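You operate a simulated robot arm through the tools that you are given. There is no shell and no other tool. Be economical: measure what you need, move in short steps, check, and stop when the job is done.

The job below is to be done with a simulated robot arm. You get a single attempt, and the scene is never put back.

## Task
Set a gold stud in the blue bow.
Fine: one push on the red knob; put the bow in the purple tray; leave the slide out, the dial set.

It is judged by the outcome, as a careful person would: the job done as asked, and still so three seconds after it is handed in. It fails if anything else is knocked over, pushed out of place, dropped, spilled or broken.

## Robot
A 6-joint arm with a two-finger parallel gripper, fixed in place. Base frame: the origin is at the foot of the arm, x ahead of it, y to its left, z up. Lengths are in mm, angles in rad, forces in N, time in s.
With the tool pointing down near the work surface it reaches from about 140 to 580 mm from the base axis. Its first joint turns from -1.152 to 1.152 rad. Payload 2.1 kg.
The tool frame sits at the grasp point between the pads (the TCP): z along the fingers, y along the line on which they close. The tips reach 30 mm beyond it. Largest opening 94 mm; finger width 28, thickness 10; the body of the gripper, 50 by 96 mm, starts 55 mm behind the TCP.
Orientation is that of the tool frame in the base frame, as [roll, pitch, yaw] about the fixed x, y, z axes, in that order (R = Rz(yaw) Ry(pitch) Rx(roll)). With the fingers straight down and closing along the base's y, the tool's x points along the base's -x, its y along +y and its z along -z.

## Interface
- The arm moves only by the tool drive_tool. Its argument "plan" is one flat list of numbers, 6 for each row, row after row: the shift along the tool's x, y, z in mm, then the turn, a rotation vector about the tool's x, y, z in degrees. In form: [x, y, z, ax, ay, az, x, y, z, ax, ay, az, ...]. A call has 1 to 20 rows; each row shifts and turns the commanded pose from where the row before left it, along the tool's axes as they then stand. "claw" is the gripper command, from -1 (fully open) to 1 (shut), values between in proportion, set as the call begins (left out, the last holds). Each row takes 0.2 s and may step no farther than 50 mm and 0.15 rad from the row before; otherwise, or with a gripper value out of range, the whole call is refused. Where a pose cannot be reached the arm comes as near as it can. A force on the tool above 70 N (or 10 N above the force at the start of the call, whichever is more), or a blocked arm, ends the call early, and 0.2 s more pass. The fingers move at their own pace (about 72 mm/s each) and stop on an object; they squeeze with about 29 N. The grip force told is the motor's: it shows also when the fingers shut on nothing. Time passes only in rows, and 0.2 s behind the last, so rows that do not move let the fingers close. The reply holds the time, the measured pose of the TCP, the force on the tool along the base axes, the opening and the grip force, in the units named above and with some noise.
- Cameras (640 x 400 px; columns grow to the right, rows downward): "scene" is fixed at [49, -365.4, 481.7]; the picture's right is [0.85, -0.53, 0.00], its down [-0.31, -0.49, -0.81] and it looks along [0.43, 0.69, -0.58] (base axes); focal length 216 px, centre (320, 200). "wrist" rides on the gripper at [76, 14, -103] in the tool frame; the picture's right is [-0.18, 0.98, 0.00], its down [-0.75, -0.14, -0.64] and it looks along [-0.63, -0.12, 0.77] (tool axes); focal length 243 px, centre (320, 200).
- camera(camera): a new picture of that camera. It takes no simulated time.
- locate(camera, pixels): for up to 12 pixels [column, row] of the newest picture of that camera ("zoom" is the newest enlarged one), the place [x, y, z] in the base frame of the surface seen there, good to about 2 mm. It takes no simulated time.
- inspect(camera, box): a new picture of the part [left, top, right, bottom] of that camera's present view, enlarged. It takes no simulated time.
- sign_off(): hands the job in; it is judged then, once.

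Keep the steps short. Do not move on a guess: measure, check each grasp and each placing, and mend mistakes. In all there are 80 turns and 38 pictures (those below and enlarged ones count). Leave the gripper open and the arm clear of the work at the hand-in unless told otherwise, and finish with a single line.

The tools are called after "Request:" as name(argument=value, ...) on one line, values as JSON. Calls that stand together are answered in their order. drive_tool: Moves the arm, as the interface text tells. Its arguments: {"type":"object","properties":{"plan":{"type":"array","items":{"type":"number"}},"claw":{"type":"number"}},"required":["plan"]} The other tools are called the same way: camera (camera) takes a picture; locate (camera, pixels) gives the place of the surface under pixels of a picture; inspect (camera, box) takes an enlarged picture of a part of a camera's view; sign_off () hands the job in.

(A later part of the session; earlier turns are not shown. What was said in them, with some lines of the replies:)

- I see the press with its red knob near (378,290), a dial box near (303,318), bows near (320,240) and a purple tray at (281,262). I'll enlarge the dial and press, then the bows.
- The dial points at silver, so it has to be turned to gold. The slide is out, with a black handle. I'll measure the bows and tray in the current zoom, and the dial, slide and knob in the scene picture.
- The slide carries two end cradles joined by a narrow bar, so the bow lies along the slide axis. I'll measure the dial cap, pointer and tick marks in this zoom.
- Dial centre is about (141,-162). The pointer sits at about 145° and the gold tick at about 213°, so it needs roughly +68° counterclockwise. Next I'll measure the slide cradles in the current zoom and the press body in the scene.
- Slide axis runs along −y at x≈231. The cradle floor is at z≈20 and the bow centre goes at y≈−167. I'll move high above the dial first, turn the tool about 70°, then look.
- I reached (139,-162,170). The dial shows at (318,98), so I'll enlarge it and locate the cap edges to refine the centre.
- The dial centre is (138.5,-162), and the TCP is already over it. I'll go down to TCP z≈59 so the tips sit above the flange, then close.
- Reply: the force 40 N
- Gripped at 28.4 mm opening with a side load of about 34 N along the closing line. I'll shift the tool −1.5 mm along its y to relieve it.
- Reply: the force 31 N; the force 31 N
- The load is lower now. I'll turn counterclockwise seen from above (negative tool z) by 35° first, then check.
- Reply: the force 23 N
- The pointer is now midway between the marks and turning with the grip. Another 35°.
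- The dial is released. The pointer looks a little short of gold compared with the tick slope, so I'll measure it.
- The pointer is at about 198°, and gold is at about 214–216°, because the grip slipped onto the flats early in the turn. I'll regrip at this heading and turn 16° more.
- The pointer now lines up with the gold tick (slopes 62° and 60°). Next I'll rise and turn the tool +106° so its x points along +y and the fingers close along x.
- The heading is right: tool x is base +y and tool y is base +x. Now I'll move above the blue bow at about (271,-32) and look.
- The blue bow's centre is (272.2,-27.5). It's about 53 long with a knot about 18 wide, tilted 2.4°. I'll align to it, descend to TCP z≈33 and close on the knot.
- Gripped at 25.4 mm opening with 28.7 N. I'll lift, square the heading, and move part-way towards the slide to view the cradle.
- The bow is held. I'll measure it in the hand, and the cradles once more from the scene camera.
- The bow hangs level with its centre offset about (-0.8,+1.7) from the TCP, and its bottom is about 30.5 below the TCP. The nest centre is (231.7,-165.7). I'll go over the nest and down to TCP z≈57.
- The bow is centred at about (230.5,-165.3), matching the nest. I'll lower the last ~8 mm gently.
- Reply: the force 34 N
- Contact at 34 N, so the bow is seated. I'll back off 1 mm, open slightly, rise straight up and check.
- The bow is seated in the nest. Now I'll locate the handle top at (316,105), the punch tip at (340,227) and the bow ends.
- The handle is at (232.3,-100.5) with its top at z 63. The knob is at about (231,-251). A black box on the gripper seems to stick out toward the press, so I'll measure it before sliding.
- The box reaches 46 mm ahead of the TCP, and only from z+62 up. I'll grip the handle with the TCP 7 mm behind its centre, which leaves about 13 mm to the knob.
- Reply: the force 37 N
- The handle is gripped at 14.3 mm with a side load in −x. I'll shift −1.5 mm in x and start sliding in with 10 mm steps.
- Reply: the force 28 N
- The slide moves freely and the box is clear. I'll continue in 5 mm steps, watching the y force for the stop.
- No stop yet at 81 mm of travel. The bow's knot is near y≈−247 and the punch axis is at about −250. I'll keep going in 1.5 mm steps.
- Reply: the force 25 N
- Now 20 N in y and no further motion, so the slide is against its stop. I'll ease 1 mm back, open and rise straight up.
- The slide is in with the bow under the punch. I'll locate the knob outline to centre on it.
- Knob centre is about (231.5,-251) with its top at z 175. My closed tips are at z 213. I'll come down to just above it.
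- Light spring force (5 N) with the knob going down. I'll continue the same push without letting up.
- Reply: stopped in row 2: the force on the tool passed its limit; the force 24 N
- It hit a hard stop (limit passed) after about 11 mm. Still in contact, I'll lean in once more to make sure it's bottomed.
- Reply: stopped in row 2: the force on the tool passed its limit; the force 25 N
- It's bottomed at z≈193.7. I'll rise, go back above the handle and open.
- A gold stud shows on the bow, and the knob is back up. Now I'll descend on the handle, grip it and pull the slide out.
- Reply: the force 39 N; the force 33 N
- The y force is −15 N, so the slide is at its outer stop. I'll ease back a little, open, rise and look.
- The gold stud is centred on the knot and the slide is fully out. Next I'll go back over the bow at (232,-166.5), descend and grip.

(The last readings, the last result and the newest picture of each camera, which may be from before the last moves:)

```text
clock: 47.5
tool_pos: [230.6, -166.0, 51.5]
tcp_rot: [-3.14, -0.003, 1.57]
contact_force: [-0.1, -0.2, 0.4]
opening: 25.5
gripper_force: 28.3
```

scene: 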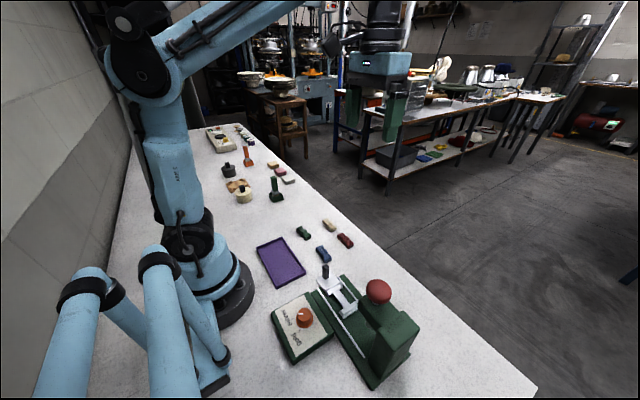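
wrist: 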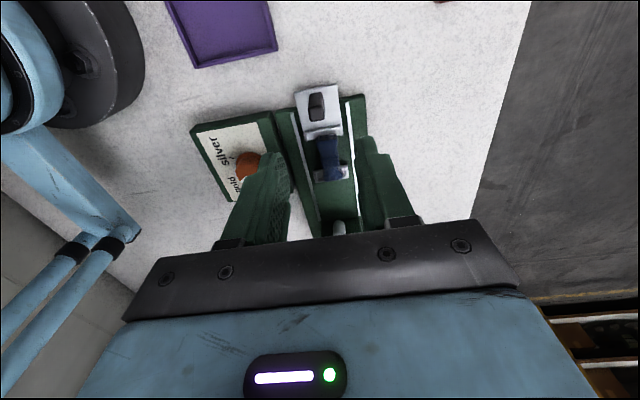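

Gripped at 25.5 mm. I'll lift and measure the tray corners in the scene.

Request:
drive_tool(plan=[0, 0, -20, 0, 0, 0, 0, 0, -40, 0, 0, 0, 0, 0, -40, 0, 0, 0, 0, 0, -20, 0, 0, 0])

Request:
inspect(camera="scene", box=[245, 225, 375, 320])

```text
clock: 48.5
tool_pos: [231.9, -165.7, 171.8]
tcp_rot: [-3.141, -0.002, 1.57]
contact_force: [-0.2, -0.8, 0.4]
opening: 25.3
gripper_force: 29.1
```

```text
4.21 times, centred on (310, 272) of scene
```

zoom: 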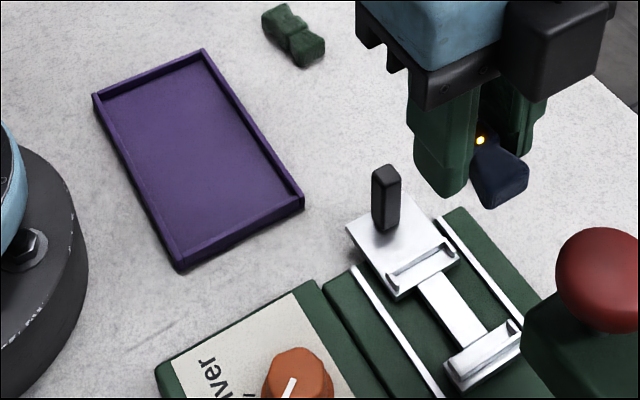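

Request:
locate(camera="zoom", pixels=[[96, 95], [203, 52], [301, 202], [178, 265], [190, 155], [210, 180], [385, 175], [450, 350]])

```text
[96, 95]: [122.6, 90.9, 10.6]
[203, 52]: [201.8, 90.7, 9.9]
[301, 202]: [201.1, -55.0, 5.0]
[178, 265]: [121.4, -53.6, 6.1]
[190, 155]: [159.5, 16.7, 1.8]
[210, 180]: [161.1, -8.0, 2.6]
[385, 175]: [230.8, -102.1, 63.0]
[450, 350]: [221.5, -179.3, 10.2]
```

The tray spans x 121–202 and y −54–91, with its floor at z≈2. I'll carry the bow to above (163,20) and down to z≈60.

Request:
drive_tool(plan=[37.2, -13.8, 0, 0, 0, 0, 37.2, -13.8, 0, 0, 0, 0, 37.2, -13.8, 0, 0, 0, 0, 37.2, -13.8, 0, 0, 0, 0, 37.2, -13.8, 0, 0, 0, 0, 0, 0, 0, 0, 0, 0, 0, 0, 40, 0, 0, 0, 0, 0, 40, 0, 0, 0, 0, 0, 30, 0, 0, 0, 0, 0, 0, 0, 0, 0])

Request:
camera(camera="wrist")

```text
clock: 50.7
tool_pos: [164.1, 17.6, 63.2]
tcp_rot: [-3.138, -0.001, 1.571]
contact_force: [0.5, 0.7, -0.3]
opening: 25.6
gripper_force: 29.1
```

```text
8 pictures are left
```

wrist: 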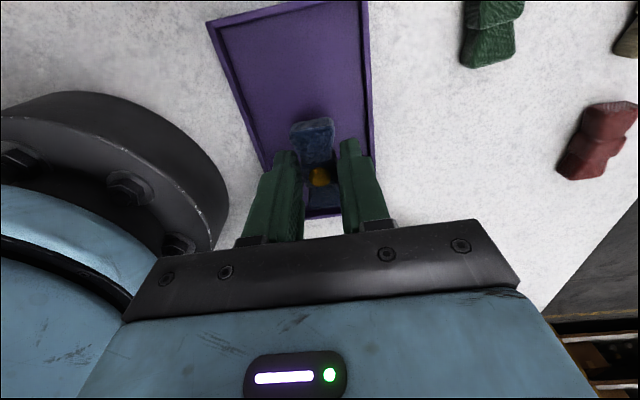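

The bow is inside the tray outline. Lowering to contact.

Request:
drive_tool(plan=[0, 0, 15, 0, 0, 0, 0, 0, 10, 0, 0, 0, 0, 0, 3, 0, 0, 0, 0, 0, 1.5, 0, 0, 0, 0, 0, 0, 0, 0, 0])

```text
clock: 51.9
tool_pos: [164.3, 19.7, 34.5]
tcp_rot: [-3.141, -0.002, 1.57]
contact_force: [0.1, -0.1, -0.4]
opening: 25.7
gripper_force: 29.0
```

Request:
drive_tool(plan=[0, 0, 1, 0, 0, 0, 0, 0, 1, 0, 0, 0])

```text
clock: 52.4
tool_pos: [163.3, 19.9, 35.3]
tcp_rot: [-3.136, 0.0, 1.571]
contact_force: [-4.5, 0.6, 25.4]
opening: 25.3
gripper_force: 29.0
stopped in row 2: the force on the tool passed its limit (the readings are from after the stop); the commanded pose is now the measured one
```

The bow is on the tray floor (25 N). I'll open modestly, rise, and move clear.

Request:
drive_tool(plan=[0, 0, -0.5, 0, 0, 0, 0, 0, 0, 0, 0, 0], claw=0.15)

Request:
drive_tool(plan=[0, 0, -20, 0, 0, 0, 0, 0, -40, 0, 0, 0, 0, 0, -45, 0, 0, 0, 0, 0, -45, 0, 0, 0, 0, 40, -20, 0, 0, 0, 0, 45, 0, 0, 0, 0, 0, 45, 0, 0, 0, 0])

Request:
drive_tool(plan=[0, 30, 0, 0, 0, 0, 0, 0, 0, 0, 0, 0], claw=-1)

Request:
inspect(camera="scene", box=[245, 215, 415, 345])

Request:
camera(camera="scene")

```text
clock: 53.0
tool_pos: [162.9, 18.5, 34.8]
tcp_rot: [-3.134, 0.0, 1.571]
contact_force: [-20.5, -2.3, 35.8]
opening: 28.4
gripper_force: 0.0
```

```text
clock: 54.6
tool_pos: [295.1, 18.9, 202.0]
tcp_rot: [-3.137, 0.001, 1.571]
contact_force: [0.3, -0.1, -0.4]
opening: 40.0
gripper_force: 0.1
```

```text
clock: 55.2
tool_pos: [324.8, 18.2, 203.7]
tcp_rot: [-3.135, -0.001, 1.571]
contact_force: [-0.5, 0.2, -0.9]
opening: 93.9
gripper_force: 0.2
```

```text
3.08 times, centred on (330, 280) of scene
```

zoom: 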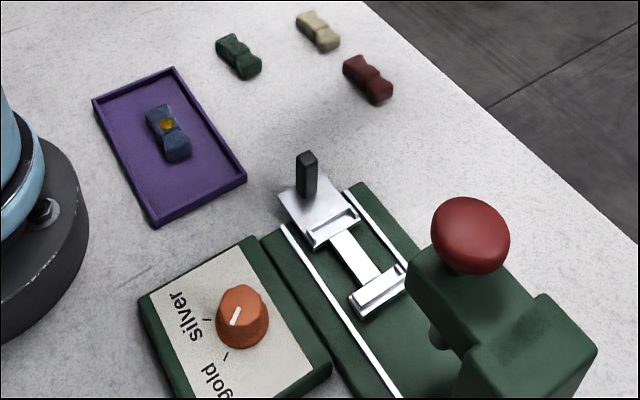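

```text
6 pictures are left
```

scene: 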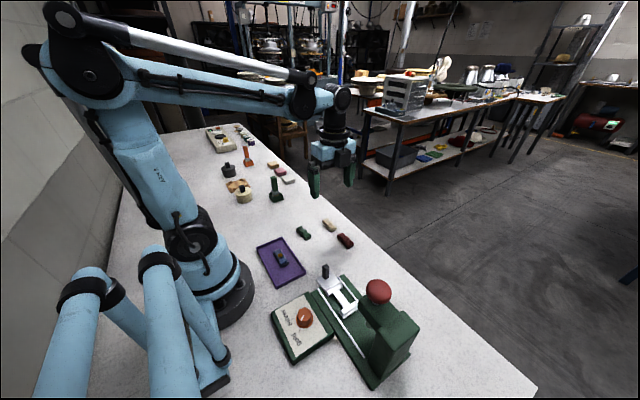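

The bow with its gold stud lies in the unmoved tray. The slide is out, the dial points to gold, the gripper is open and the arm is clear, so I'm handing in.

Request:
sign_off()

```text
The job is handed in.
```

The blue bow has its gold stud and lies in the purple tray; the red knob got one push, the slide is out, and the dial is set to gold.
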